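You operate a simulated robot arm through the tools that you are given. There is no shell and no other tool.

You are at the controls of a simulated two-armed robot. One attempt, no reset.

JOB
Wind 15 metres onto the clamped roll: power on, set the length, zero the counter and start.

Only the result counts: the job must be done as asked and must still hold three seconds after the hand-in. Knocking over, shifting, dropping, spilling or breaking anything else fails it.

ROBOT AND FRAMES
Two 7-joint arms with fingered hands on one trunk that stands fixed in place. Base frame: the origin is at the foot of the trunk, x ahead of it, y to its left, z up; the work surface is at about z = 952. Units: mm, degrees, N and s.
The left shoulder is at [73, 158, 1234], the right one opposite. With the tool pointing down near the work surface each hand reaches from about 460 to 880 mm from the base axis, measured 20 degrees to its own side. Payload 4 kg a hand.
Tool frame (each hand has its own): the origin (TCP) lies between the finger pads and is the grasp point; the fingertips stand 30 mm ahead of it; z points along the fingers, y is the line along which they close. Largest opening 104 mm; the body of the gripper starts 35 mm behind the TCP. The gripper is a hand of 3 fingers: y runs from the thumb to the fingers, the wrist lies at [-15, -104, -178] in the tool frame, and closing takes about 1.5 s.
Orientation is told as [roll, pitch, yaw] about the base's x, y, z axes, in that order, counted from this pose: with the fingers straight down and the wrist toward the robot, the tool's x, y and z point along [0, 1, 0], [1, 0, 0] and [0, 0, -1] of the base frame.

CONTROLS
- The arms move only by the tool play_rows. It takes "left_targets", "right_targets" or both (then of equal length, played together; a hand with none holds still); each is one flat list of numbers, 6 for each row, row after row: the shift along the tool's x, y, z in units of 150 mm (1.0 is 150 mm), then the turn, a rotation vector about the tool's x, y, z in units of 180 degrees (1.0 is 180 degrees). In form: [tx, ty, tz, wx, wy, wz, tx, ty, tz, wx, wy, wz, ...]. A call has 1 to 20 rows; each row is the pose to reach, as a shift and turn from the pose commanded when the call began, along the tool's axes at that moment. "left_gripper" and "right_gripper" are, for a hand that has rows, the opening in per cent of the stroke, from 0 (shut) to 100 (fully open), set as the call begins (left out, the last holds). A call with a number of a shift or a turn outside -1 to 1 is refused whole. Rows are played at 5 a second. More than 50 mm and 8.6 degrees between two rows, or a gripper value outside its range, and nothing of the call is played. A pose out of reach is approached as far as the arm can. The call stops where the force on the tool passes 40 N (or 10 N more than at its start, if that is more) or the arm is blocked; 0.2 s more then pass. The fingers move at their own pace (about 153 mm/s each) and stop on an object; they squeeze with about 23 N. The grip force told is the motor's: it shows also when the fingers shut on nothing. Time passes only in rows, and 0.2 s behind the last, so rows that repeat a pose let the fingers close. It gives the time, the measured TCP pose, the force on the tool (base axes), the opening and the grip force at its end, in the units of the frame above (readings bear some noise), with the torque about the TCP (base axes, N m) and any sound that the robot's microphone picked up.
- Cameras (640 x 400 px; columns grow to the right, rows downward): "scene" is now at [130.8, 55.8, 1473.3]; the picture's right is [0.57, -0.82, 0.00], its down [-0.38, -0.26, -0.89] and it looks along [0.73, 0.50, -0.46] (base axes); focal length 268 px, centre (320, 200). "left" rides on the left gripper at [-64, -94, -117] in its tool frame; the picture's right is [-0.72, -0.33, 0.61], its down [0.64, -0.65, 0.40] and it looks along [0.27, 0.68, 0.68] (tool axes); focal length 238 px, centre (320, 200). "right" rides on the right gripper at [64, -94, -117] in its tool frame; the picture's right is [-0.72, 0.33, -0.61], its down [-0.64, -0.65, 0.40] and it looks along [-0.27, 0.68, 0.68] (tool axes); focal length 238 px, centre (320, 200). There is no depth. A picture from a camera that has moved, and an enlarged one, comes with that camera's place and axes in the base frame and with its lens.
- get_image(camera): a new picture of that camera. It takes no simulated time.
- raise_lower(by): slides the trunk up (or, below 0, down) by that many mm; the arms and the scene camera ride with it, the base frame stays. It gives what a move gives, with no picture.
- curl_fingers(index, middle, thumb_bend, thumb_turn, hand): sets how far each is bent, from 0 (flat) to 1 (curled in); at 0.3 the hand is open as for a grip, at 0.7 the pads meet at the TCP. One left out holds its place. A second passes; each finger stops where it meets its share of the squeeze, and holds until it gets a number again. A gripper value or a shape takes the hand back. It gives what a move gives, with no picture; readings hold the bend of each and the force on the fingers (four entries, about 0 where the hand has none), thumb and palm. thumb_turn goes from beside the hand (0) to across from the fingers (1), as for a grip.
- grasp_type(shape, hand): the hand has 3 fingers and takes this shape, open, in about a second: jaw (thumb against the fingers, like two jaws); tri (thumb and two fingers); tip (a fingertip pinch); poke (one finger out to press); point (the index stretched); flat (the hand flat); cup (the hand cupped); fist (a fist). The gripper value then closes the fingers along that shape, each until it touches; the sizes above hold for jaw. It gives what a move gives, with no picture.
- pan_tilt(pan, tilt): turns the head with the scene camera to pan (to the left, within 86 degrees either way) and tilt (down, from -29 to 69), counted from straight ahead of the robot. It gives what a move gives.
- inspect(camera, box): a new picture of the part [left, top, right, bottom] of that camera's present view, enlarged. It takes no simulated time.
- job_done(): hands the job in; it is judged then, once.

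Nothing tells you positions but the pictures and the camera data. Unless the task says otherwise, let go and move clear before handing in.

The tools are called after "Emit:" as a command line: name --argument value ..., lists and objects as JSON in quotes. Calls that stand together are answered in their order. play_rows: Moves the arms, as the interface text tells. Its arguments: {"type":"object","properties":{"left_targets":{"type":"array","items":{"type":"number"}},"left_gripper":{"type":"number"},"right_targets":{"type":"array","items":{"type":"number"}},"right_gripper":{"type":"number"}},"required":[]} The other tools are called the same way: raise_lower (by) slides the trunk up or down; grasp_type (shape, hand) gives the hand a shape; curl_fingers (index, middle, thumb_bend, thumb_turn, hand) moves the fingers one by one; pan_tilt (pan, tilt) turns the head that bears the scene camera; get_image (camera) takes a picture; inspect (camera, box) takes an enlarged picture of a part of a camera's view; job_done () hands the job in.

At the start:

```text
t: 0.0
left_tool_pos: [423.6, 441.4, 1326.6]
left_tcp_rot: [-0.1, 0.0, 0.0]
left_ft_force: [0.3, 0.1, -0.4]
left_moment: [0.03, -0.04, 0.01]
left_finger_gap: 103.7
left_finger_force: 0.0
left_shape: jaw
left_bend: [0.3, 0.3, 0.3, 0.98]
left_finger forces: [0.0, 0.0, 0.0, 0.0, 0.0, 0.0]
right_tool_pos: [602.6, 106.0, 1259.6]
right_tcp_rot: [0.0, 0.1, 0.0]
right_ft_force: [0.0, -0.4, -0.1]
right_moment: [-0.03, -0.02, -0.02]
right_finger_gap: 103.5
right_finger_force: 0.0
right_shape: jaw
right_bend: [0.3, 0.3, 0.3, 0.98]
right_finger forces: [0.0, 0.0, 0.0, 0.0, 0.1, 0.0]
trunk travel left (down, up): [-650.0, 290.0]
head pan, tilt: [34.6, 27.3]
```

scene: 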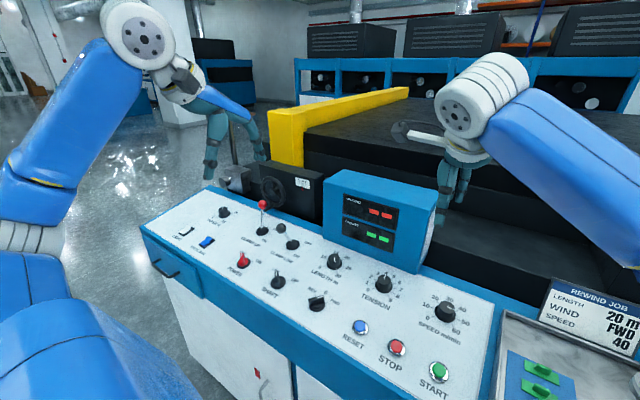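
right: 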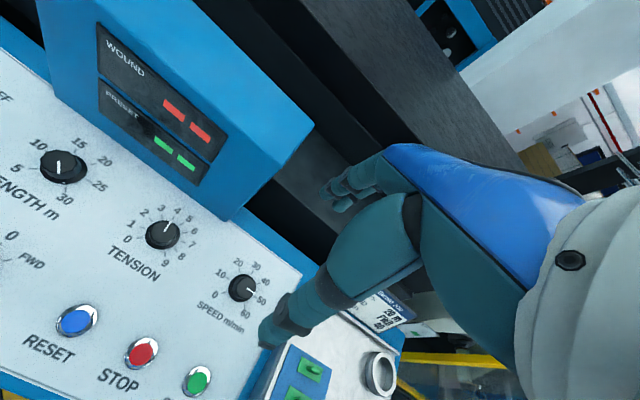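
left: 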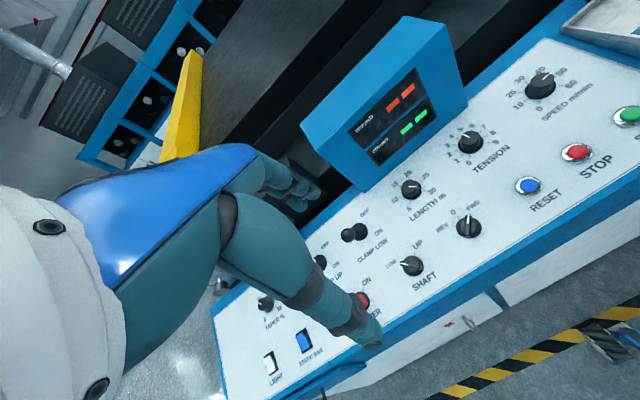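

I see a rewinder control panel with knobs, toggles, buttons, a display and a job card on the right. I'll take enlarged views to read every control before moving.

Emit:
inspect --camera "scene" --box '[150, 170, 350, 295]'

Emit:
inspect --camera "scene" --box '[300, 230, 500, 355]'

Emit:
inspect --camera "scene" --box '[460, 260, 640, 400]'

Emit:
inspect --camera "scene" --box '[310, 160, 450, 260]'

Emit:
inspect --camera "left" --box '[200, 160, 520, 400]'

Emit:
inspect --camera "right" --box '[0, 100, 320, 400]'

```text
3.20 times, centred on (250, 232) of scene
camera zoom: at [130.8, 55.8, 1473.3], right [0.57, -0.82, 0.0], down [-0.38, -0.26, -0.89], along [0.73, 0.5, -0.46], focal length 856 px, centre (544, 96)
```

zoom: 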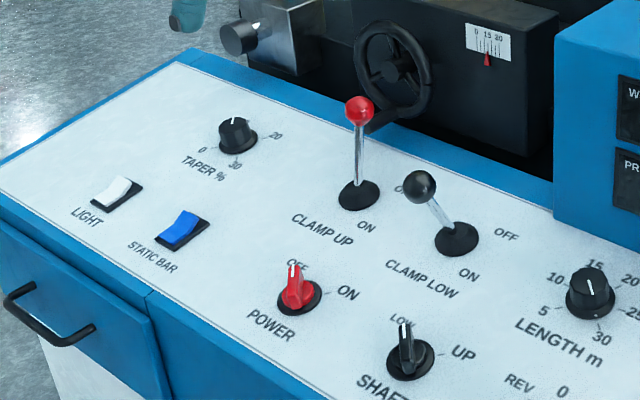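

```text
3.20 times, centred on (400, 292) of scene
camera zoom: at [130.8, 55.8, 1473.3], right [0.57, -0.82, 0.0], down [-0.38, -0.26, -0.89], along [0.73, 0.5, -0.46], focal length 856 px, centre (64, -96)
```

zoom: 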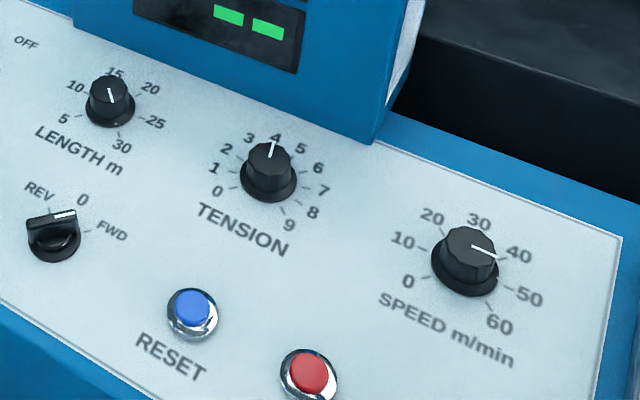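

```text
2.86 times, centred on (550, 330) of scene
camera zoom: at [130.8, 55.8, 1473.3], right [0.57, -0.82, 0.0], down [-0.38, -0.26, -0.89], along [0.73, 0.5, -0.46], focal length 764 px, centre (-337, -171)
```

zoom: 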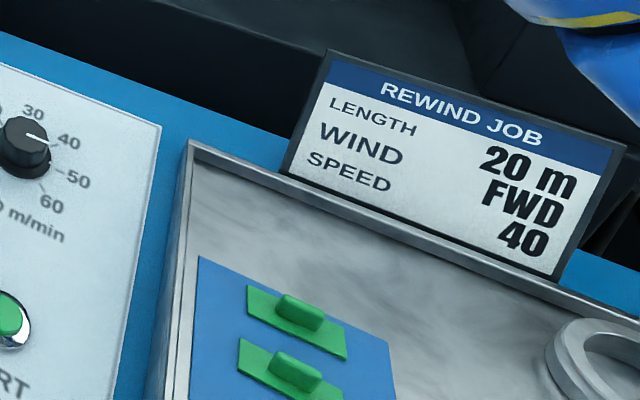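

```text
4.00 times, centred on (380, 210) of scene
camera zoom: at [130.8, 55.8, 1473.3], right [0.57, -0.82, 0.0], down [-0.38, -0.26, -0.89], along [0.73, 0.5, -0.46], focal length 1070 px, centre (80, 160)
```

zoom: 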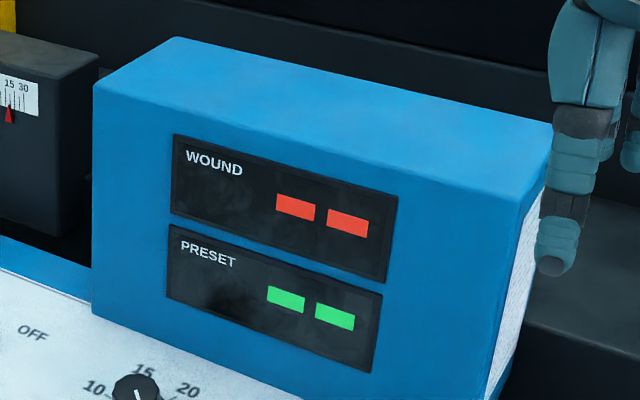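

```text
1.67 times, centred on (360, 280) of left
camera zoom: at [329.3, 378.2, 1442.6], right [-0.33, -0.72, -0.61], down [-0.65, 0.64, -0.4], along [0.68, 0.27, -0.68], focal length 397 px, centre (253, 67)
```

zoom: 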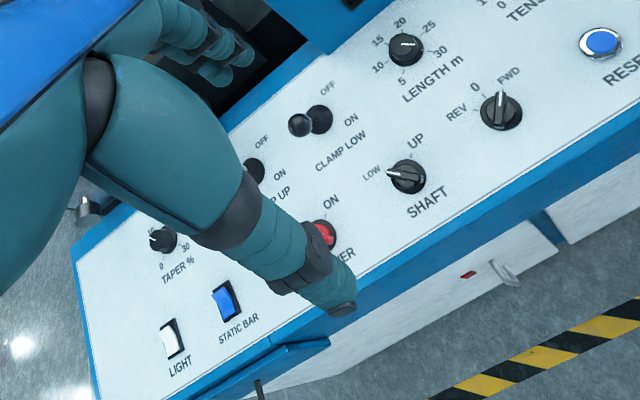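

```text
1.33 times, centred on (160, 250) of right
camera zoom: at [507.6, 168.8, 1376.3], right [0.33, -0.72, 0.61], down [-0.65, -0.64, -0.4], along [0.68, -0.27, -0.68], focal length 318 px, centre (533, 133)
```

zoom: 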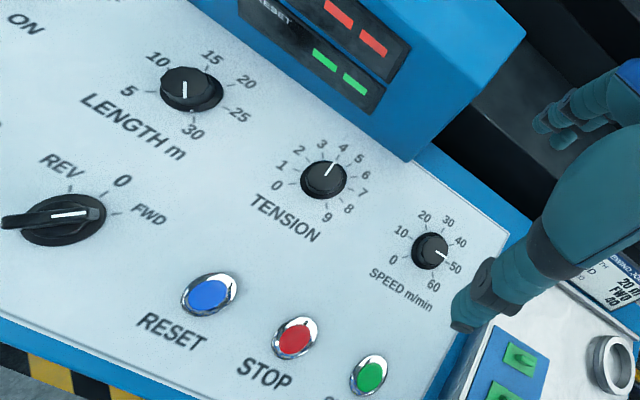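

The panel seems to lie along the y axis, with its labels readable. I'll zoom in further on each control to read the current settings: the clamp levers, shaft, direction, length and speed.

Emit:
inspect --camera "scene" --box '[245, 195, 309, 235]'

Emit:
inspect --camera "scene" --box '[225, 240, 305, 290]'

Emit:
inspect --camera "scene" --box '[296, 240, 360, 280]'

Emit:
inspect --camera "scene" --box '[288, 280, 352, 320]'

Emit:
inspect --camera "scene" --box '[405, 288, 485, 338]'

Emit:
inspect --camera "scene" --box '[200, 150, 328, 230]'

```text
10.00 times, centred on (277, 215) of scene
camera zoom: at [130.8, 55.8, 1473.3], right [0.57, -0.82, 0.0], down [-0.38, -0.26, -0.89], along [0.73, 0.5, -0.46], focal length 2675 px, centre (750, 50)
```

zoom: 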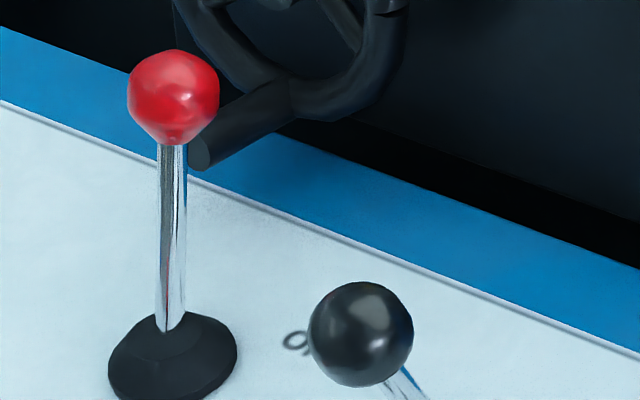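

```text
8.00 times, centred on (265, 265) of scene
camera zoom: at [130.8, 55.8, 1473.3], right [0.57, -0.82, 0.0], down [-0.38, -0.26, -0.89], along [0.73, 0.5, -0.46], focal length 2140 px, centre (760, -320)
```

zoom: 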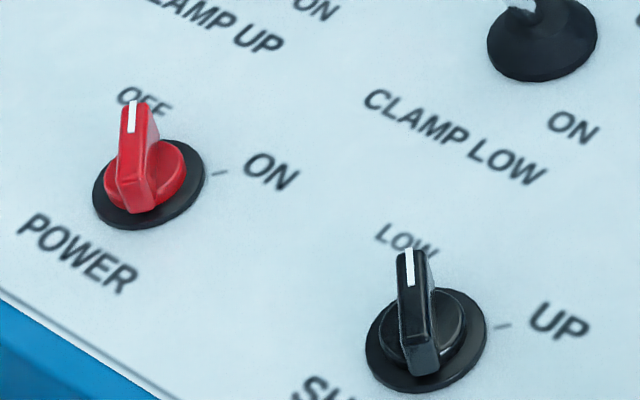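

```text
10.00 times, centred on (328, 260) of scene
camera zoom: at [130.8, 55.8, 1473.3], right [0.57, -0.82, 0.0], down [-0.38, -0.26, -0.89], along [0.73, 0.5, -0.46], focal length 2675 px, centre (240, -400)
```

zoom: 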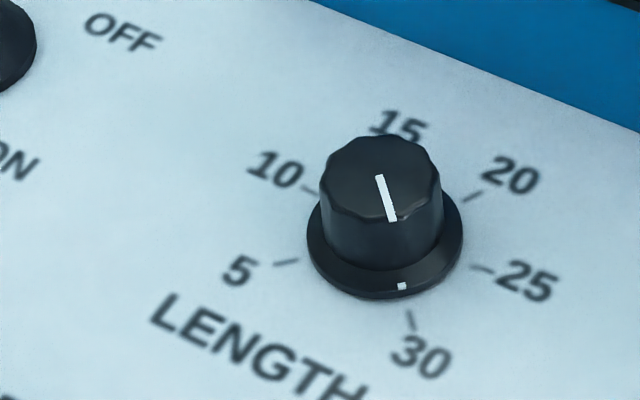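

```text
10.00 times, centred on (320, 300) of scene
camera zoom: at [130.8, 55.8, 1473.3], right [0.57, -0.82, 0.0], down [-0.38, -0.26, -0.89], along [0.73, 0.5, -0.46], focal length 2675 px, centre (320, -800)
```

zoom: 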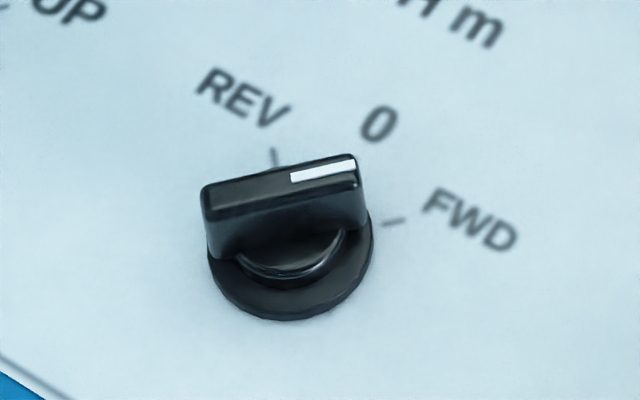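

```text
8.00 times, centred on (445, 313) of scene
camera zoom: at [130.8, 55.8, 1473.3], right [0.57, -0.82, 0.0], down [-0.38, -0.26, -0.89], along [0.73, 0.5, -0.46], focal length 2140 px, centre (-680, -704)
```

zoom: 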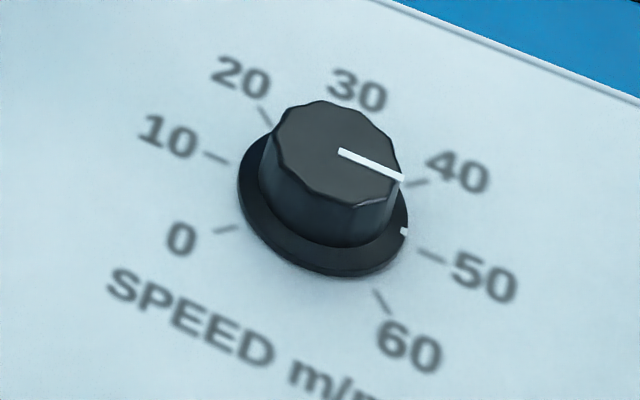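

```text
5.00 times, centred on (264, 190) of scene
camera zoom: at [130.8, 55.8, 1473.3], right [0.57, -0.82, 0.0], down [-0.38, -0.26, -0.89], along [0.73, 0.5, -0.46], focal length 1338 px, centre (600, 250)
```

zoom: 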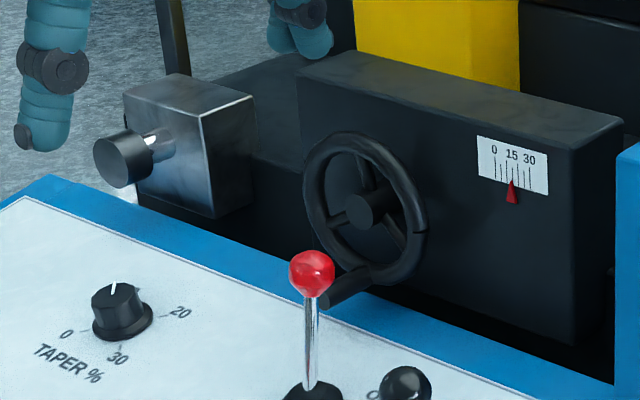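

The length knob points near 30, direction is on FWD, shaft on LOW, and power is OFF. I'll pan the head and look at the machine to find which roll is clamped and what state the levers are in.

Emit:
pan_tilt --pan 10 --tilt 20

Emit:
get_image --camera "scene"

```text
t: 0.9
left_tool_pos: [422.0, 440.2, 1327.4]
left_tcp_rot: [0.1, 0.0, 0.0]
left_ft_force: [0.4, -0.1, 0.5]
left_moment: [0.02, -0.01, 0.0]
left_finger_gap: 103.5
left_finger_force: 0.1
left_shape: jaw
left_bend: [0.3, 0.3, 0.3, 0.98]
left_finger forces: [0.0, 0.0, 0.0, 0.0, 0.0, 0.0]
right_tool_pos: [600.3, 103.8, 1261.4]
right_tcp_rot: [0.0, 0.1, 0.0]
right_ft_force: [0.2, -1.1, -0.1]
right_moment: [0.0, 0.0, -0.02]
right_finger_gap: 103.7
right_finger_force: 0.0
right_shape: jaw
right_bend: [0.3, 0.3, 0.3, 0.98]
right_finger forces: [0.0, 0.0, 0.1, 0.0, 0.0, 0.0]
trunk travel left (down, up): [-650.0, 290.0]
head pan, tilt: [10.0, 20.0]
```

```text
taken
camera scene: at [147.1, 20.0, 1485.1], right [0.17, -0.98, 0.0], down [-0.34, -0.06, -0.94], along [0.92, 0.16, -0.34], focal length 268 px, centre (320, 200)
```

scene: 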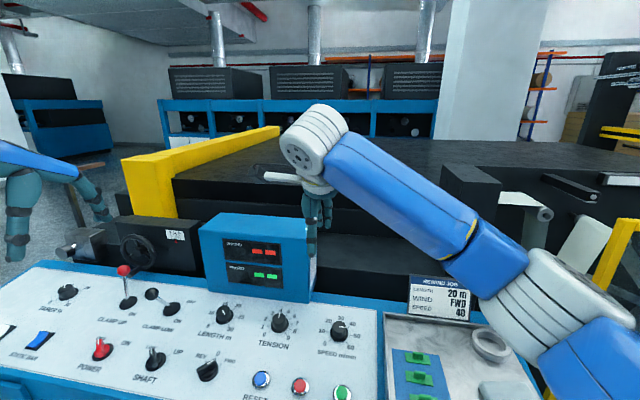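

The machine's shafts are on the right, behind my right arm. I'll pan right and tilt to see them.

Emit:
pan_tilt --pan -30 --tilt 20

Emit:
get_image --camera "scene"

Emit:
inspect --camera "scene" --box '[160, 120, 480, 320]'

```text
t: 2.0
left_tool_pos: [422.2, 440.8, 1327.4]
left_tcp_rot: [0.0, 0.0, 0.0]
left_ft_force: [0.2, -0.2, 1.2]
left_moment: [0.0, 0.0, -0.02]
left_finger_gap: 103.7
left_finger_force: 0.0
left_shape: jaw
left_bend: [0.3, 0.3, 0.3, 0.98]
left_finger forces: [0.0, 0.0, 0.0, 0.0, 0.1, 0.0]
right_tool_pos: [600.7, 105.0, 1258.6]
right_tcp_rot: [-0.1, 0.0, 0.0]
right_ft_force: [0.2, 0.7, -0.3]
right_moment: [0.0, -0.02, 0.0]
right_finger_gap: 103.7
right_finger_force: 0.0
right_shape: jaw
right_bend: [0.3, 0.3, 0.3, 0.98]
right_finger forces: [0.1, 0.0, 0.1, 0.0, 0.0, 0.1]
trunk travel left (down, up): [-650.0, 290.0]
head pan, tilt: [-30.0, 20.0]
```

```text
taken
camera scene: at [136.2, -42.7, 1485.2], right [-0.5, -0.87, 0.0], down [-0.3, 0.17, -0.94], along [0.81, -0.47, -0.34], focal length 268 px, centre (320, 200)
```

scene: 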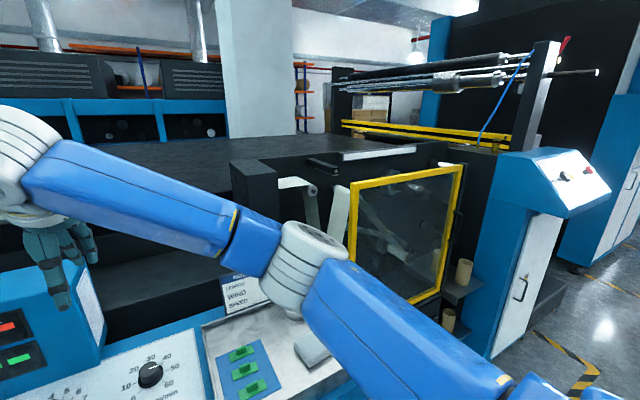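

```text
2.00 times, centred on (320, 220) of scene
camera zoom: at [136.2, -42.7, 1485.2], right [-0.5, -0.87, 0.0], down [-0.3, 0.17, -0.94], along [0.81, -0.47, -0.34], focal length 535 px, centre (320, 160)
```

zoom: 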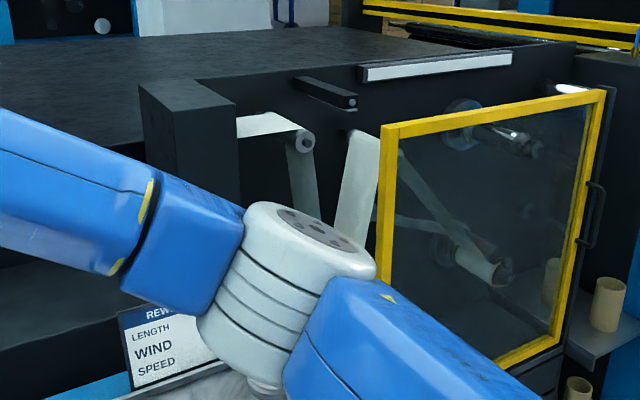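

Behind the yellow-framed guard I can see two shafts, and the web appears to go to the lower one. I'll zoom in there to confirm.

Emit:
inspect --camera "scene" --box '[345, 160, 465, 235]'

Emit:
inspect --camera "scene" --box '[355, 215, 455, 315]'

Emit:
inspect --camera "scene" --box '[0, 290, 120, 400]'

```text
5.33 times, centred on (405, 198) of scene
camera zoom: at [136.2, -42.7, 1485.2], right [-0.5, -0.87, 0.0], down [-0.3, 0.17, -0.94], along [0.81, -0.47, -0.34], focal length 1427 px, centre (-133, 213)
```

zoom: 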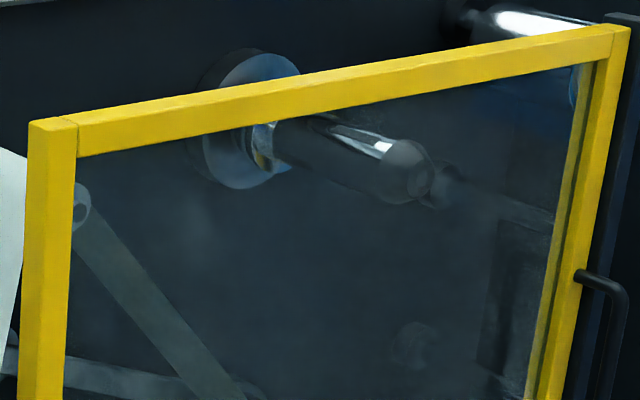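

```text
4.00 times, centred on (405, 265) of scene
camera zoom: at [136.2, -42.7, 1485.2], right [-0.5, -0.87, 0.0], down [-0.3, 0.17, -0.94], along [0.81, -0.47, -0.34], focal length 1070 px, centre (-20, -60)
```

zoom: 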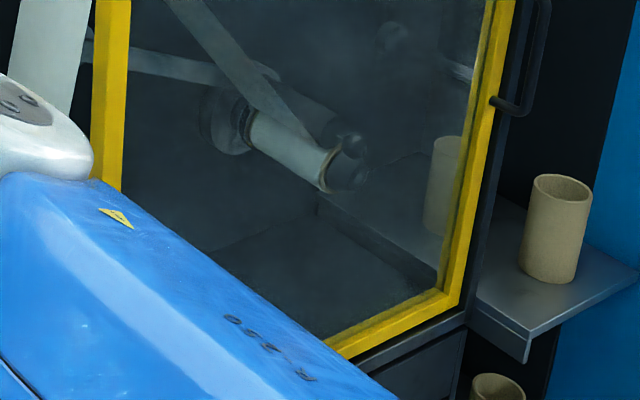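

```text
3.64 times, centred on (60, 345) of scene
camera zoom: at [136.2, -42.7, 1485.2], right [-0.5, -0.87, 0.0], down [-0.3, 0.17, -0.94], along [0.81, -0.47, -0.34], focal length 973 px, centre (1266, -327)
```

zoom: 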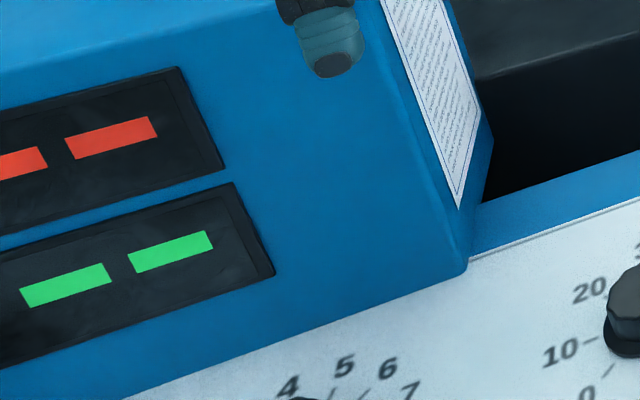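

The roll with web is on the lower shaft, which matches CLAMP LOW and SHAFT LOW. I'll zoom in with the wrist cameras on the length, speed and direction knobs for geometry.

Emit:
inspect --camera "right" --box '[200, 250, 280, 310]'

Emit:
inspect --camera "right" --box '[0, 120, 120, 220]'

Emit:
inspect --camera "right" --box '[0, 280, 240, 400]'

Emit:
inspect --camera "left" --box '[380, 160, 500, 250]'

Emit:
inspect --camera "left" --box '[300, 220, 440, 340]'

Emit:
inspect --camera "left" --box '[500, 60, 620, 150]'

```text
6.67 times, centred on (240, 280) of right
camera zoom: at [506.0, 167.0, 1377.2], right [0.33, -0.72, 0.61], down [-0.65, -0.64, -0.4], along [0.68, -0.27, -0.68], focal length 1589 px, centre (853, -333)
```

zoom: 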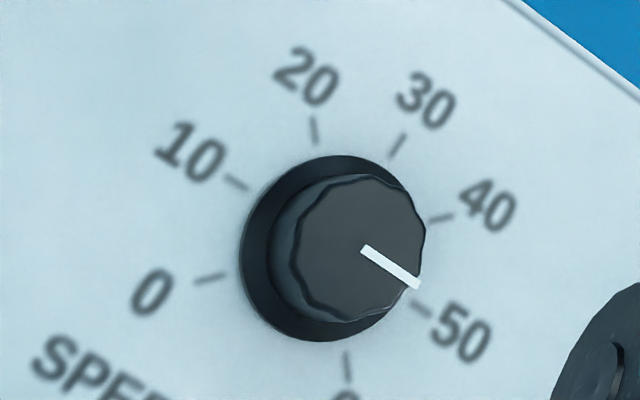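

```text
4.00 times, centred on (60, 170) of right
camera zoom: at [506.0, 167.0, 1377.2], right [0.33, -0.72, 0.61], down [-0.65, -0.64, -0.4], along [0.68, -0.27, -0.68], focal length 953 px, centre (1360, 320)
```

zoom: 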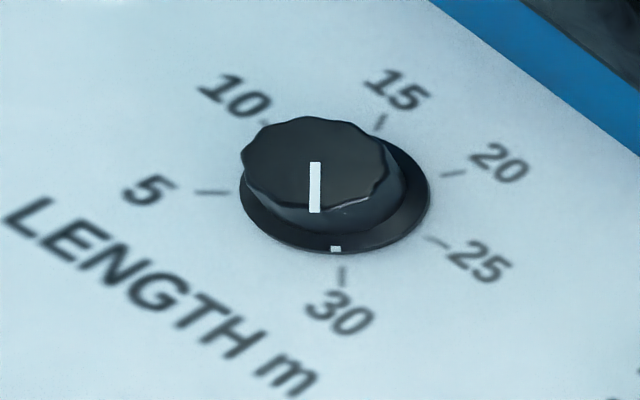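

```text
2.67 times, centred on (120, 340) of right
camera zoom: at [506.0, 167.0, 1377.2], right [0.33, -0.72, 0.61], down [-0.65, -0.64, -0.4], along [0.68, -0.27, -0.68], focal length 636 px, centre (853, -173)
```

zoom: 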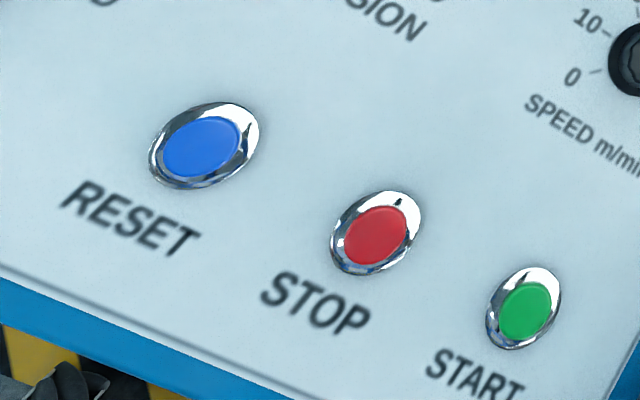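

```text
4.44 times, centred on (440, 205) of left
camera zoom: at [327.5, 376.3, 1443.6], right [-0.33, -0.72, -0.61], down [-0.65, 0.64, -0.4], along [0.68, 0.27, -0.68], focal length 1059 px, centre (-213, 178)
```

zoom: 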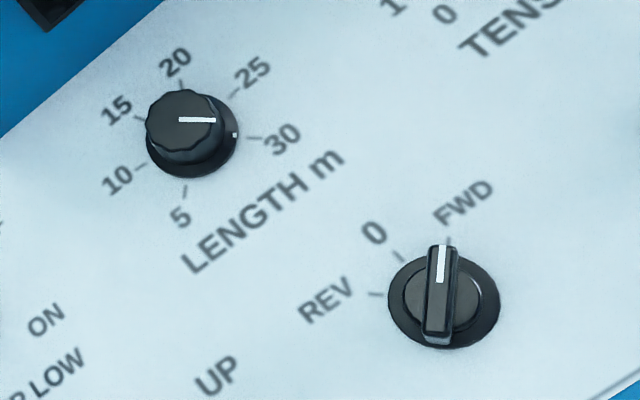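

```text
3.33 times, centred on (370, 280) of left
camera zoom: at [327.5, 376.3, 1443.6], right [-0.33, -0.72, -0.61], down [-0.65, 0.64, -0.4], along [0.68, 0.27, -0.68], focal length 794 px, centre (153, -67)
```

zoom: 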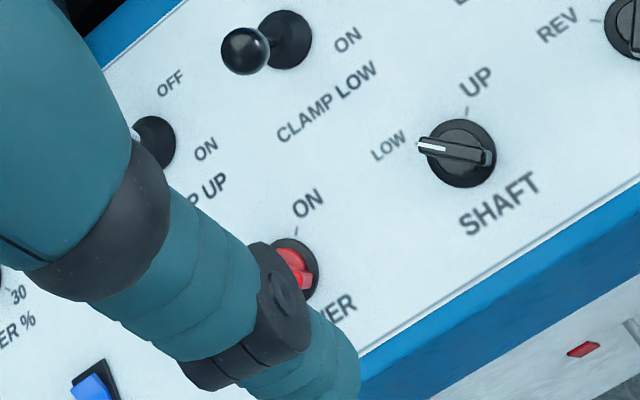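

```text
4.44 times, centred on (560, 105) of left
camera zoom: at [327.5, 376.3, 1443.6], right [-0.33, -0.72, -0.61], down [-0.65, 0.64, -0.4], along [0.68, 0.27, -0.68], focal length 1059 px, centre (-747, 622)
```

zoom: 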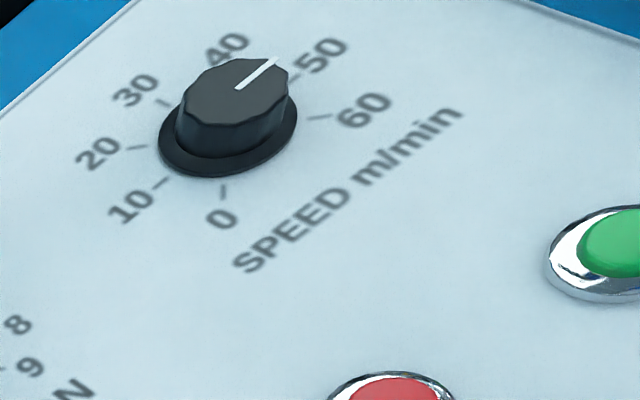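

The geometry so far is LENGTH at about [643, 360, 957], POWER at about [508, 590], and RESET/STOP/START at about [510, 207/125/43, 950]. LENGTH is at 30 and needs about 162° anticlockwise to reach 15. First I'll shape the left hand to poke and see where its fingertip sits.

Emit:
pan_tilt --pan 34 --tilt 27

Emit:
grasp_type --hand "left" --shape "poke"

Emit:
get_image --camera "left"

Emit:
inspect --camera "scene" --box '[160, 60, 320, 200]'

```text
t: 3.3
left_tool_pos: [422.4, 439.6, 1327.1]
left_tcp_rot: [0.0, 0.1, 0.1]
left_ft_force: [0.8, 0.1, -0.7]
left_moment: [0.01, 0.03, -0.03]
left_finger_gap: 103.5
left_finger_force: 0.0
left_shape: jaw
left_bend: [0.3, 0.3, 0.3, 0.98]
left_finger forces: [0.0, 0.0, 0.1, 0.0, 0.0, 0.0]
right_tool_pos: [600.8, 103.6, 1260.9]
right_tcp_rot: [0.1, 0.0, -0.1]
right_ft_force: [-0.3, 0.1, 0.3]
right_moment: [0.01, 0.0, -0.02]
right_finger_gap: 103.7
right_finger_force: 0.1
right_shape: jaw
right_bend: [0.3, 0.3, 0.3, 0.98]
right_finger forces: [0.0, 0.0, 0.1, 0.0, 0.0, 0.0]
trunk travel left (down, up): [-650.0, 290.0]
head pan, tilt: [34.0, 27.0]
```

```text
t: 4.2
left_tool_pos: [421.9, 441.1, 1327.3]
left_tcp_rot: [0.1, 0.0, 0.1]
left_ft_force: [-1.2, 0.0, 0.0]
left_moment: [-0.01, 0.01, 0.01]
left_finger_gap: 0.2
left_finger_force: 0.1
left_shape: poke
left_bend: [0.7, 0.7, 1.0, 1.0]
left_finger forces: [0.0, 0.0, 0.1, 0.1, 0.0, 0.0]
right_tool_pos: [601.0, 104.7, 1260.4]
right_tcp_rot: [0.0, 0.0, 0.1]
right_ft_force: [-0.9, 0.6, -0.1]
right_moment: [0.0, -0.04, -0.02]
right_finger_gap: 103.8
right_finger_force: 0.1
right_shape: jaw
right_bend: [0.3, 0.3, 0.3, 0.98]
right_finger forces: [0.1, 0.0, 0.0, 0.0, 0.1, 0.1]
trunk travel left (down, up): [-650.0, 290.0]
head pan, tilt: [34.0, 27.0]
```

```text
taken
camera left: at [327.5, 376.3, 1443.6], right [-0.33, -0.72, -0.61], down [-0.65, 0.64, -0.4], along [0.68, 0.27, -0.68], focal length 238 px, centre (320, 200)
```

left: 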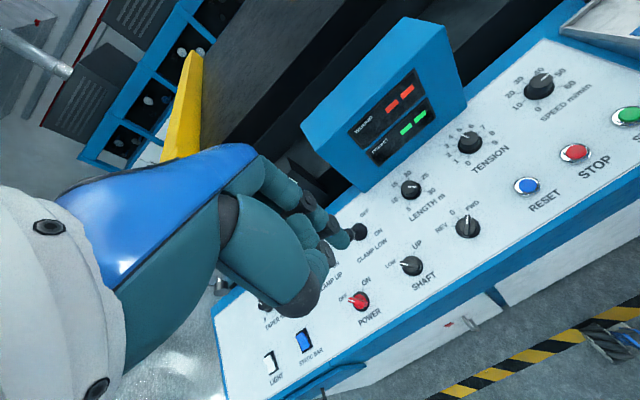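

```text
2.86 times, centred on (240, 130) of scene
camera zoom: at [131.4, 55.0, 1473.7], right [0.56, -0.83, 0.0], down [-0.38, -0.26, -0.89], along [0.74, 0.5, -0.46], focal length 764 px, centre (549, 400)
```

zoom: 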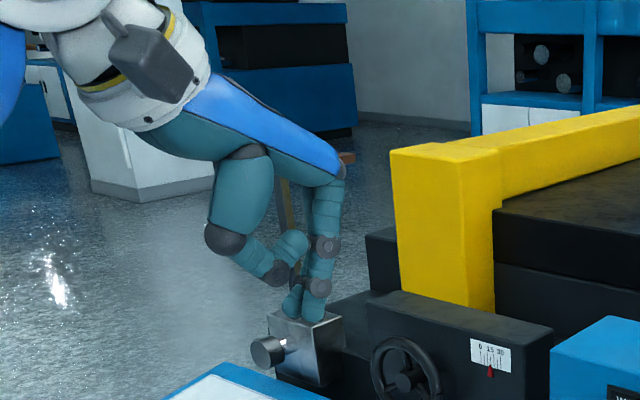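

The poke shape puts the index and middle fingers down at the TCP with the thumb curled. I'll curl the middle finger so only the index is left out, then measure its tip.

Emit:
curl_fingers --hand "left" --index 0.7 --middle 1.0 --thumb_bend 1.0 --thumb_turn 0.3

Emit:
inspect --camera "scene" --box '[190, 100, 270, 180]'

Emit:
inspect --camera "left" --box '[200, 140, 380, 340]'

Emit:
inspect --camera "right" --box '[0, 0, 640, 400]'

```text
t: 5.2
left_tool_pos: [421.5, 441.6, 1328.2]
left_tcp_rot: [0.1, -0.1, -0.1]
left_ft_force: [0.2, 0.0, 0.2]
left_moment: [0.0, -0.01, 0.0]
left_finger_gap: 49.4
left_finger_force: 0.0
left_shape: fingers
left_bend: [0.7, 1.0, 1.0, 0.31]
left_finger forces: [0.1, 0.1, 0.1, 0.0, 0.1, 0.0]
right_tool_pos: [600.9, 103.3, 1259.6]
right_tcp_rot: [0.0, 0.1, 0.0]
right_ft_force: [-0.3, 0.0, -0.2]
right_moment: [-0.02, 0.02, 0.01]
right_finger_gap: 103.7
right_finger_force: 0.0
right_shape: jaw
right_bend: [0.3, 0.3, 0.3, 0.98]
right_finger forces: [0.0, 0.0, 0.0, 0.1, 0.0, 0.0]
trunk travel left (down, up): [-650.0, 290.0]
head pan, tilt: [34.0, 27.0]
```

```text
5.00 times, centred on (230, 140) of scene
camera zoom: at [131.4, 55.0, 1473.7], right [0.56, -0.83, 0.0], down [-0.38, -0.26, -0.89], along [0.74, 0.5, -0.46], focal length 1338 px, centre (770, 500)
```

zoom: 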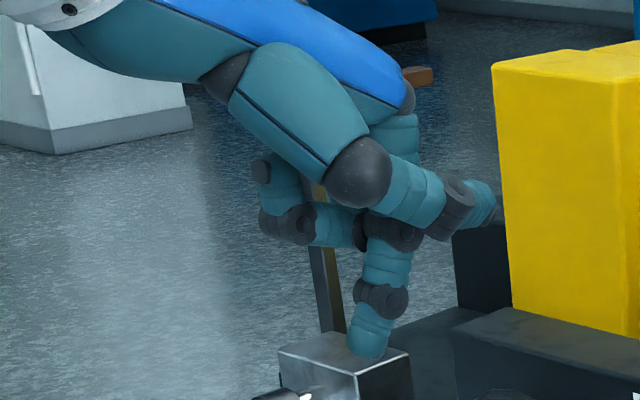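

```text
2.00 times, centred on (290, 240) of left
camera zoom: at [327.5, 376.3, 1443.6], right [-0.33, -0.72, -0.61], down [-0.65, 0.64, -0.4], along [0.68, 0.27, -0.68], focal length 477 px, centre (380, 120)
```

zoom: 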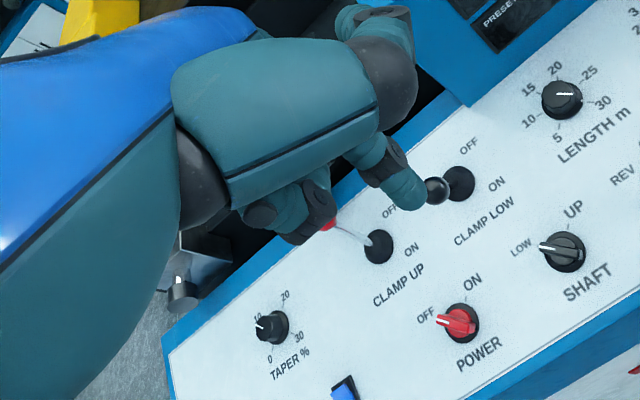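

```text
1.00 times, centred on (320, 200) of right (not enlarged: the box is as wide or as high as the picture)
camera zoom: at [505.9, 167.1, 1377.2], right [0.33, -0.72, 0.61], down [-0.65, -0.64, -0.4], along [0.68, -0.27, -0.68], focal length 238 px, centre (320, 200)
```

zoom: 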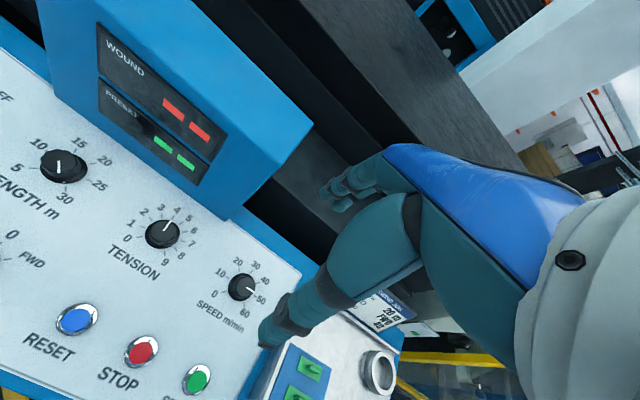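

The index is now the only finger out, with its tip at roughly TCP + (0, -12, -30). I'll bring the left hand high above and to the left of the POWER knob in two stages, then look again.

Emit:
play_rows --left_targets '[0.2, 0.115, 0.18, 0, 0, 0, 0.4, 0.23, 0.36, 0, 0, 0, 0.6, 0.345, 0.54, 0, 0, 0, 0.8, 0.46, 0.72, 0, 0, 0, 1.0, 0.573, 0.9, 0, 0, 0]'

Emit:
play_rows --left_targets '[0.06, 0, 0.2, 0, 0, 0, 0.12, 0, 0.4, 0, 0, 0, 0.18, 0, 0.6, 0, 0, 0, 0.24, 0, 0.8, 0, 0, 0]'

Emit:
get_image --camera "scene"

Emit:
get_image --camera "left"

Emit:
inspect --camera "scene" --box '[190, 190, 310, 290]'

```text
t: 6.4
left_tool_pos: [509.8, 592.0, 1191.0]
left_tcp_rot: [0.2, 0.2, 0.0]
left_ft_force: [0.3, 0.0, 0.2]
left_moment: [-0.01, 0.03, -0.03]
left_finger_gap: 49.4
left_finger_force: 0.0
left_shape: fingers
left_bend: [0.7, 1.0, 1.0, 0.31]
left_finger forces: [0.1, 0.0, 0.1, 0.1, 0.1, 0.0]
right_tool_pos: [602.3, 104.6, 1259.8]
right_tcp_rot: [0.1, 0.1, 0.0]
right_ft_force: [-0.1, 0.5, -0.4]
right_moment: [0.0, 0.01, -0.03]
right_finger_gap: 103.9
right_finger_force: 0.0
right_shape: jaw
right_bend: [0.3, 0.3, 0.3, 0.98]
right_finger forces: [0.1, 0.1, 0.1, 0.0, 0.1, 0.1]
trunk travel left (down, up): [-650.0, 290.0]
head pan, tilt: [34.0, 27.0]
```

```text
t: 7.4
left_tool_pos: [507.8, 627.4, 1072.3]
left_tcp_rot: [0.0, 0.0, 0.0]
left_ft_force: [0.1, 1.6, 0.0]
left_moment: [0.02, 0.01, 0.0]
left_finger_gap: 49.6
left_finger_force: 0.1
left_shape: fingers
left_bend: [0.7, 1.0, 1.0, 0.31]
left_finger forces: [0.1, 0.1, 0.0, 0.1, 0.0, 0.0]
right_tool_pos: [601.2, 105.0, 1261.3]
right_tcp_rot: [0.0, 0.0, 0.1]
right_ft_force: [0.0, 0.1, 0.0]
right_moment: [-0.02, -0.01, -0.02]
right_finger_gap: 103.9
right_finger_force: 0.0
right_shape: jaw
right_bend: [0.3, 0.3, 0.3, 0.98]
right_finger forces: [0.1, 0.1, 0.1, 0.0, 0.0, 0.0]
trunk travel left (down, up): [-650.0, 290.0]
head pan, tilt: [34.0, 27.0]
```

```text
taken
camera scene: at [131.5, 56.3, 1473.7], right [0.56, -0.83, 0.0], down [-0.38, -0.26, -0.89], along [0.74, 0.5, -0.46], focal length 268 px, centre (320, 200)
```

scene: 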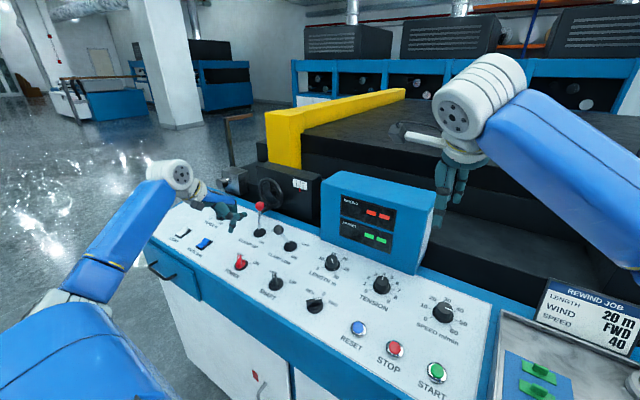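

```text
taken
camera left: at [413.4, 563.2, 1188.9], right [-0.33, -0.72, -0.61], down [-0.65, 0.64, -0.4], along [0.68, 0.27, -0.68], focal length 238 px, centre (320, 200)
```

left: 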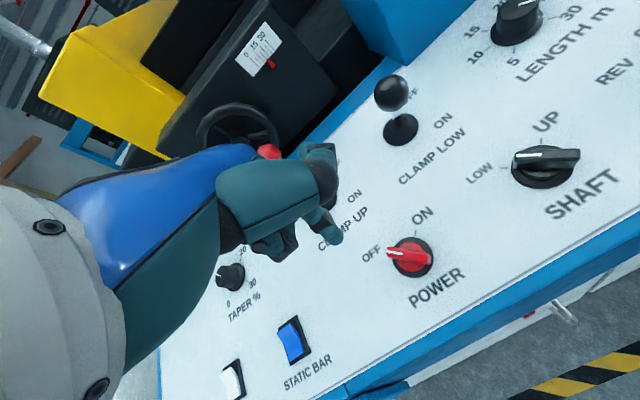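

```text
4.00 times, centred on (250, 240) of scene
camera zoom: at [131.5, 56.3, 1473.7], right [0.56, -0.83, 0.0], down [-0.38, -0.26, -0.89], along [0.74, 0.5, -0.46], focal length 1070 px, centre (600, 40)
```

zoom: 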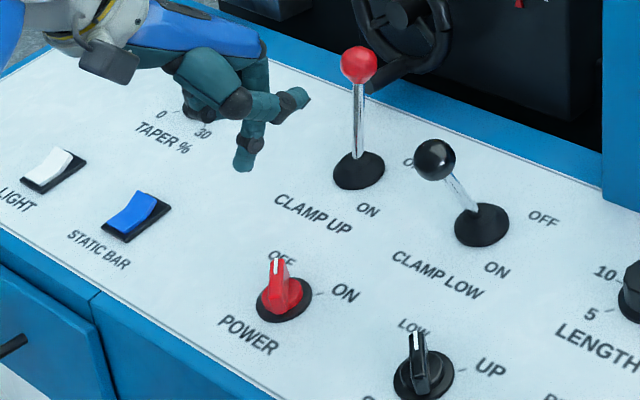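

The POWER flange looks to be at about [510, 599, 943], with the bar pointing 45° left (OFF) and ON 45° right. I'll zoom in on the fingertip and knob from both cameras for precise positions.

Emit:
inspect --camera "left" --box '[280, 190, 450, 300]'

Emit:
inspect --camera "scene" --box '[205, 205, 269, 285]'

```text
3.64 times, centred on (365, 245) of left
camera zoom: at [413.4, 563.2, 1188.9], right [-0.33, -0.72, -0.61], down [-0.65, 0.64, -0.4], along [0.68, 0.27, -0.68], focal length 867 px, centre (156, 36)
```

zoom: 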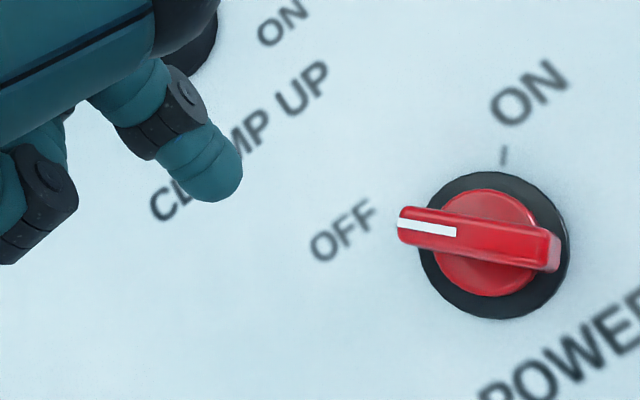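

```text
5.00 times, centred on (237, 245) of scene
camera zoom: at [131.5, 56.3, 1473.7], right [0.56, -0.83, 0.0], down [-0.38, -0.26, -0.89], along [0.74, 0.5, -0.46], focal length 1338 px, centre (735, -25)
```

zoom: 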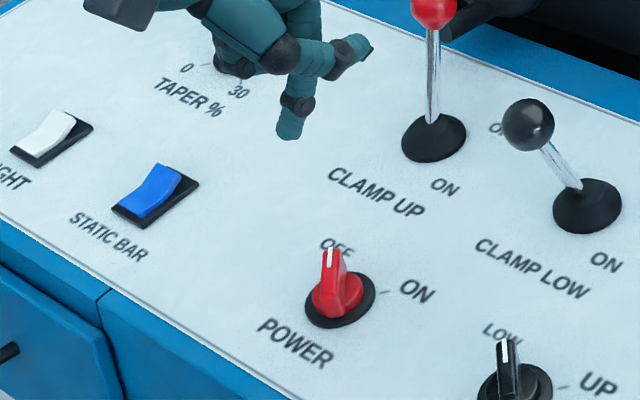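

The POWER bar's top is at about z = 962 and its pointer end is about 20 mm from the centre. My fingertip is roughly beside its left side, so I'll descend part way and check alignment.

Emit:
play_rows --left_targets '[0, 0, 0.14, 0, 0, 0, 0, 0, 0.28, 0, 0, 0, 0, 0, 0.42, 0, 0, 0]'

Emit:
inspect --camera "left" --box '[240, 140, 480, 300]'

Emit:
inspect --camera "scene" --box '[205, 205, 285, 285]'

```text
t: 8.2
left_tool_pos: [509.1, 627.4, 1008.7]
left_tcp_rot: [0.0, 0.0, 0.1]
left_ft_force: [0.0, 0.0, 0.2]
left_moment: [0.01, -0.02, 0.0]
left_finger_gap: 49.4
left_finger_force: 0.1
left_shape: fingers
left_bend: [0.7, 1.0, 1.0, 0.31]
left_finger forces: [0.1, 0.0, 0.0, 0.0, 0.0, 0.1]
right_tool_pos: [601.1, 105.1, 1260.6]
right_tcp_rot: [0.0, 0.0, 0.0]
right_ft_force: [0.0, -0.2, 0.4]
right_moment: [-0.01, -0.03, 0.02]
right_finger_gap: 104.0
right_finger_force: 0.0
right_shape: jaw
right_bend: [0.3, 0.3, 0.3, 0.98]
right_finger forces: [0.1, 0.0, 0.0, 0.0, 0.0, 0.0]
trunk travel left (down, up): [-650.0, 290.0]
head pan, tilt: [34.0, 27.0]
```

```text
2.50 times, centred on (360, 220) of left
camera zoom: at [413.6, 563.4, 1124.9], right [-0.33, -0.72, -0.61], down [-0.65, 0.64, -0.4], along [0.68, 0.27, -0.68], focal length 596 px, centre (220, 150)
```

zoom: 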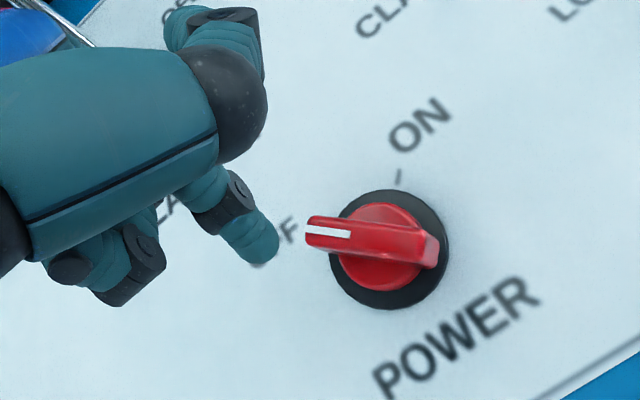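

```text
5.00 times, centred on (245, 245) of scene
camera zoom: at [131.9, 55.8, 1473.7], right [0.56, -0.83, 0.0], down [-0.38, -0.26, -0.89], along [0.74, 0.5, -0.46], focal length 1338 px, centre (695, -25)
```

zoom: 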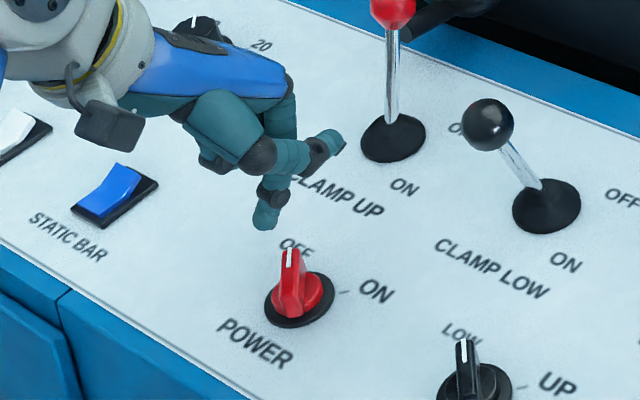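

The fingertip is close to the bar's left side, at about TCP + (4, -7, -28). I'll shift it 7 mm toward the robot for clearance, then lower it beside the bar's pointer end.

Emit:
play_rows --left_targets '[0, -0.047, 0, 0, 0, 0, 0, -0.047, 0.07, 0, 0, 0, 0, -0.047, 0.14, 0, 0, 0, 0, -0.047, 0.2, 0, 0, 0]'

Emit:
inspect --camera "left" --box '[240, 140, 480, 300]'

Emit:
inspect --camera "scene" --box '[215, 225, 279, 285]'

```text
t: 9.2
left_tool_pos: [500.3, 626.6, 980.5]
left_tcp_rot: [-0.1, -0.1, 0.0]
left_ft_force: [-1.2, -0.4, -0.5]
left_moment: [0.02, 0.03, 0.0]
left_finger_gap: 49.3
left_finger_force: 0.0
left_shape: fingers
left_bend: [0.7, 1.0, 1.0, 0.31]
left_finger forces: [0.1, 0.1, 0.1, 0.0, 0.1, 0.0]
right_tool_pos: [600.5, 105.2, 1261.6]
right_tcp_rot: [0.0, 0.0, 0.0]
right_ft_force: [0.3, -1.0, 1.1]
right_moment: [-0.01, 0.06, 0.0]
right_finger_gap: 103.6
right_finger_force: 0.0
right_shape: jaw
right_bend: [0.3, 0.3, 0.3, 0.98]
right_finger forces: [0.0, 0.1, 0.1, 0.0, 0.0, 0.1]
trunk travel left (down, up): [-650.0, 290.0]
head pan, tilt: [34.0, 27.0]
```

```text
2.50 times, centred on (360, 220) of left
camera zoom: at [406.9, 562.5, 1095.9], right [-0.33, -0.72, -0.61], down [-0.65, 0.64, -0.4], along [0.68, 0.27, -0.68], focal length 596 px, centre (220, 150)
```

zoom: 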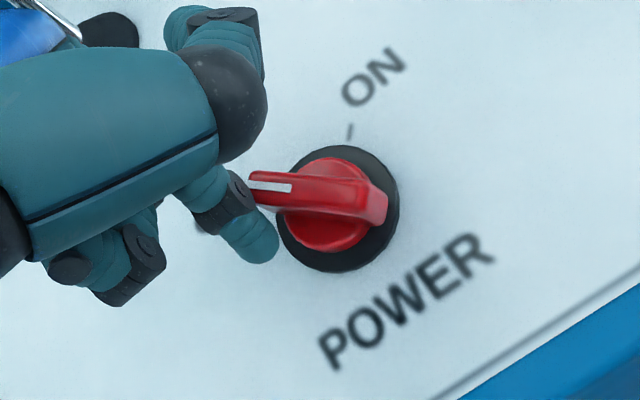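

```text
6.67 times, centred on (247, 255) of scene
camera zoom: at [131.3, 55.6, 1473.7], right [0.56, -0.83, 0.0], down [-0.38, -0.26, -0.89], along [0.74, 0.5, -0.46], focal length 1784 px, centre (807, -167)
```

zoom: 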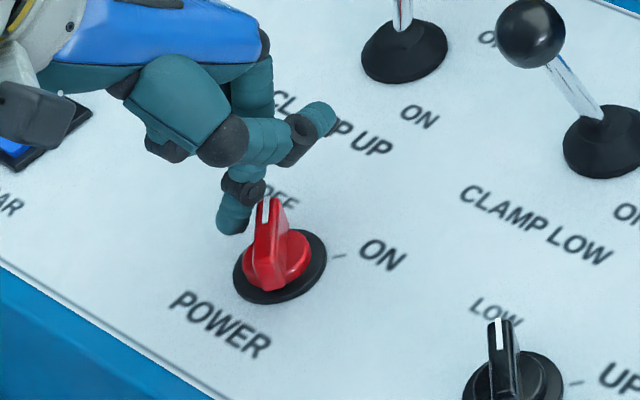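

The fingertip is now on the left side of the red bar, slightly below its top. I'll sweep it around a quarter circle to push the bar clockwise from OFF to ON.

Emit:
play_rows --left_targets '[0, 0, 0.027, 0, 0, 0, -0.017, 0.038, 0.027, 0, 0, 0, -0.023, 0.062, 0.027, 0, 0, 0, -0.029, 0.085, 0.027, 0, 0, 0, -0.044, 0.105, 0.027, 0, 0, 0, -0.059, 0.124, 0.027, 0, 0, 0, -0.08, 0.138, 0.027, 0, 0, 0, -0.1, 0.149, 0.027, 0, 0, 0, -0.125, 0.153, 0.027, 0, 0, 0, -0.149, 0.155, 0.027, 0, 0, 0, -0.169, 0.154, 0.027, 0, 0, 0]'

Emit:
inspect --camera "left" --box '[240, 140, 480, 300]'

Emit:
inspect --camera "scene" --box '[215, 225, 279, 285]'

Emit:
inspect --camera "scene" --box '[310, 160, 450, 260]'

```text
t: 11.6
left_tool_pos: [523.2, 601.9, 974.5]
left_tcp_rot: [0.0, -0.1, 0.0]
left_ft_force: [0.3, 1.3, 0.5]
left_moment: [0.03, 0.03, -0.05]
left_finger_gap: 49.3
left_finger_force: 0.7
left_shape: fingers
left_bend: [0.7, 1.0, 1.0, 0.31]
left_finger forces: [1.1, 0.0, 0.0, 0.0, 0.0, 0.0]
right_tool_pos: [601.1, 105.1, 1260.6]
right_tcp_rot: [0.1, 0.0, 0.0]
right_ft_force: [0.1, -0.7, -0.3]
right_moment: [-0.01, -0.02, -0.03]
right_finger_gap: 103.9
right_finger_force: 0.0
right_shape: jaw
right_bend: [0.3, 0.3, 0.3, 0.98]
right_finger forces: [0.0, 0.0, 0.0, 0.0, 0.1, 0.0]
trunk travel left (down, up): [-650.0, 290.0]
head pan, tilt: [34.0, 27.0]
```

```text
2.50 times, centred on (360, 220) of left
camera zoom: at [429.8, 537.9, 1091.5], right [-0.33, -0.72, -0.61], down [-0.65, 0.64, -0.4], along [0.68, 0.27, -0.68], focal length 596 px, centre (220, 150)
```

zoom: 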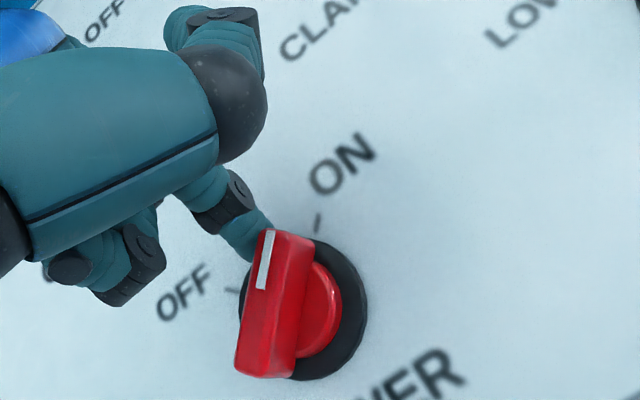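

```text
6.67 times, centred on (247, 255) of scene
camera zoom: at [131.3, 55.9, 1473.7], right [0.56, -0.83, 0.0], down [-0.38, -0.26, -0.89], along [0.74, 0.5, -0.46], focal length 1784 px, centre (807, -167)
```

zoom: 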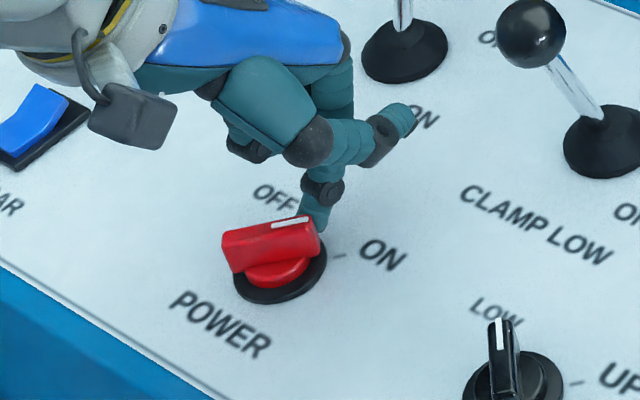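

```text
4.00 times, centred on (380, 210) of scene
camera zoom: at [131.3, 55.9, 1473.7], right [0.56, -0.83, 0.0], down [-0.38, -0.26, -0.89], along [0.74, 0.5, -0.46], focal length 1070 px, centre (80, 160)
```

zoom: 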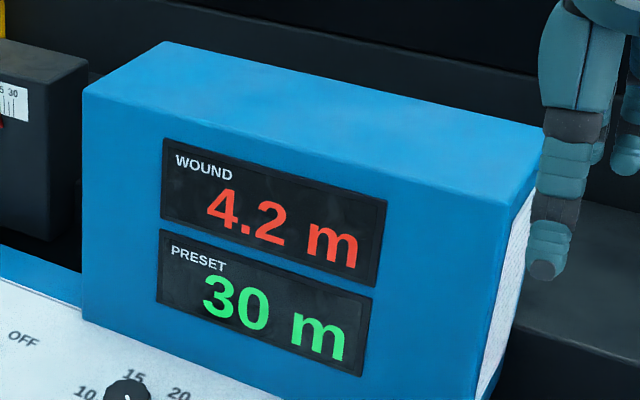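

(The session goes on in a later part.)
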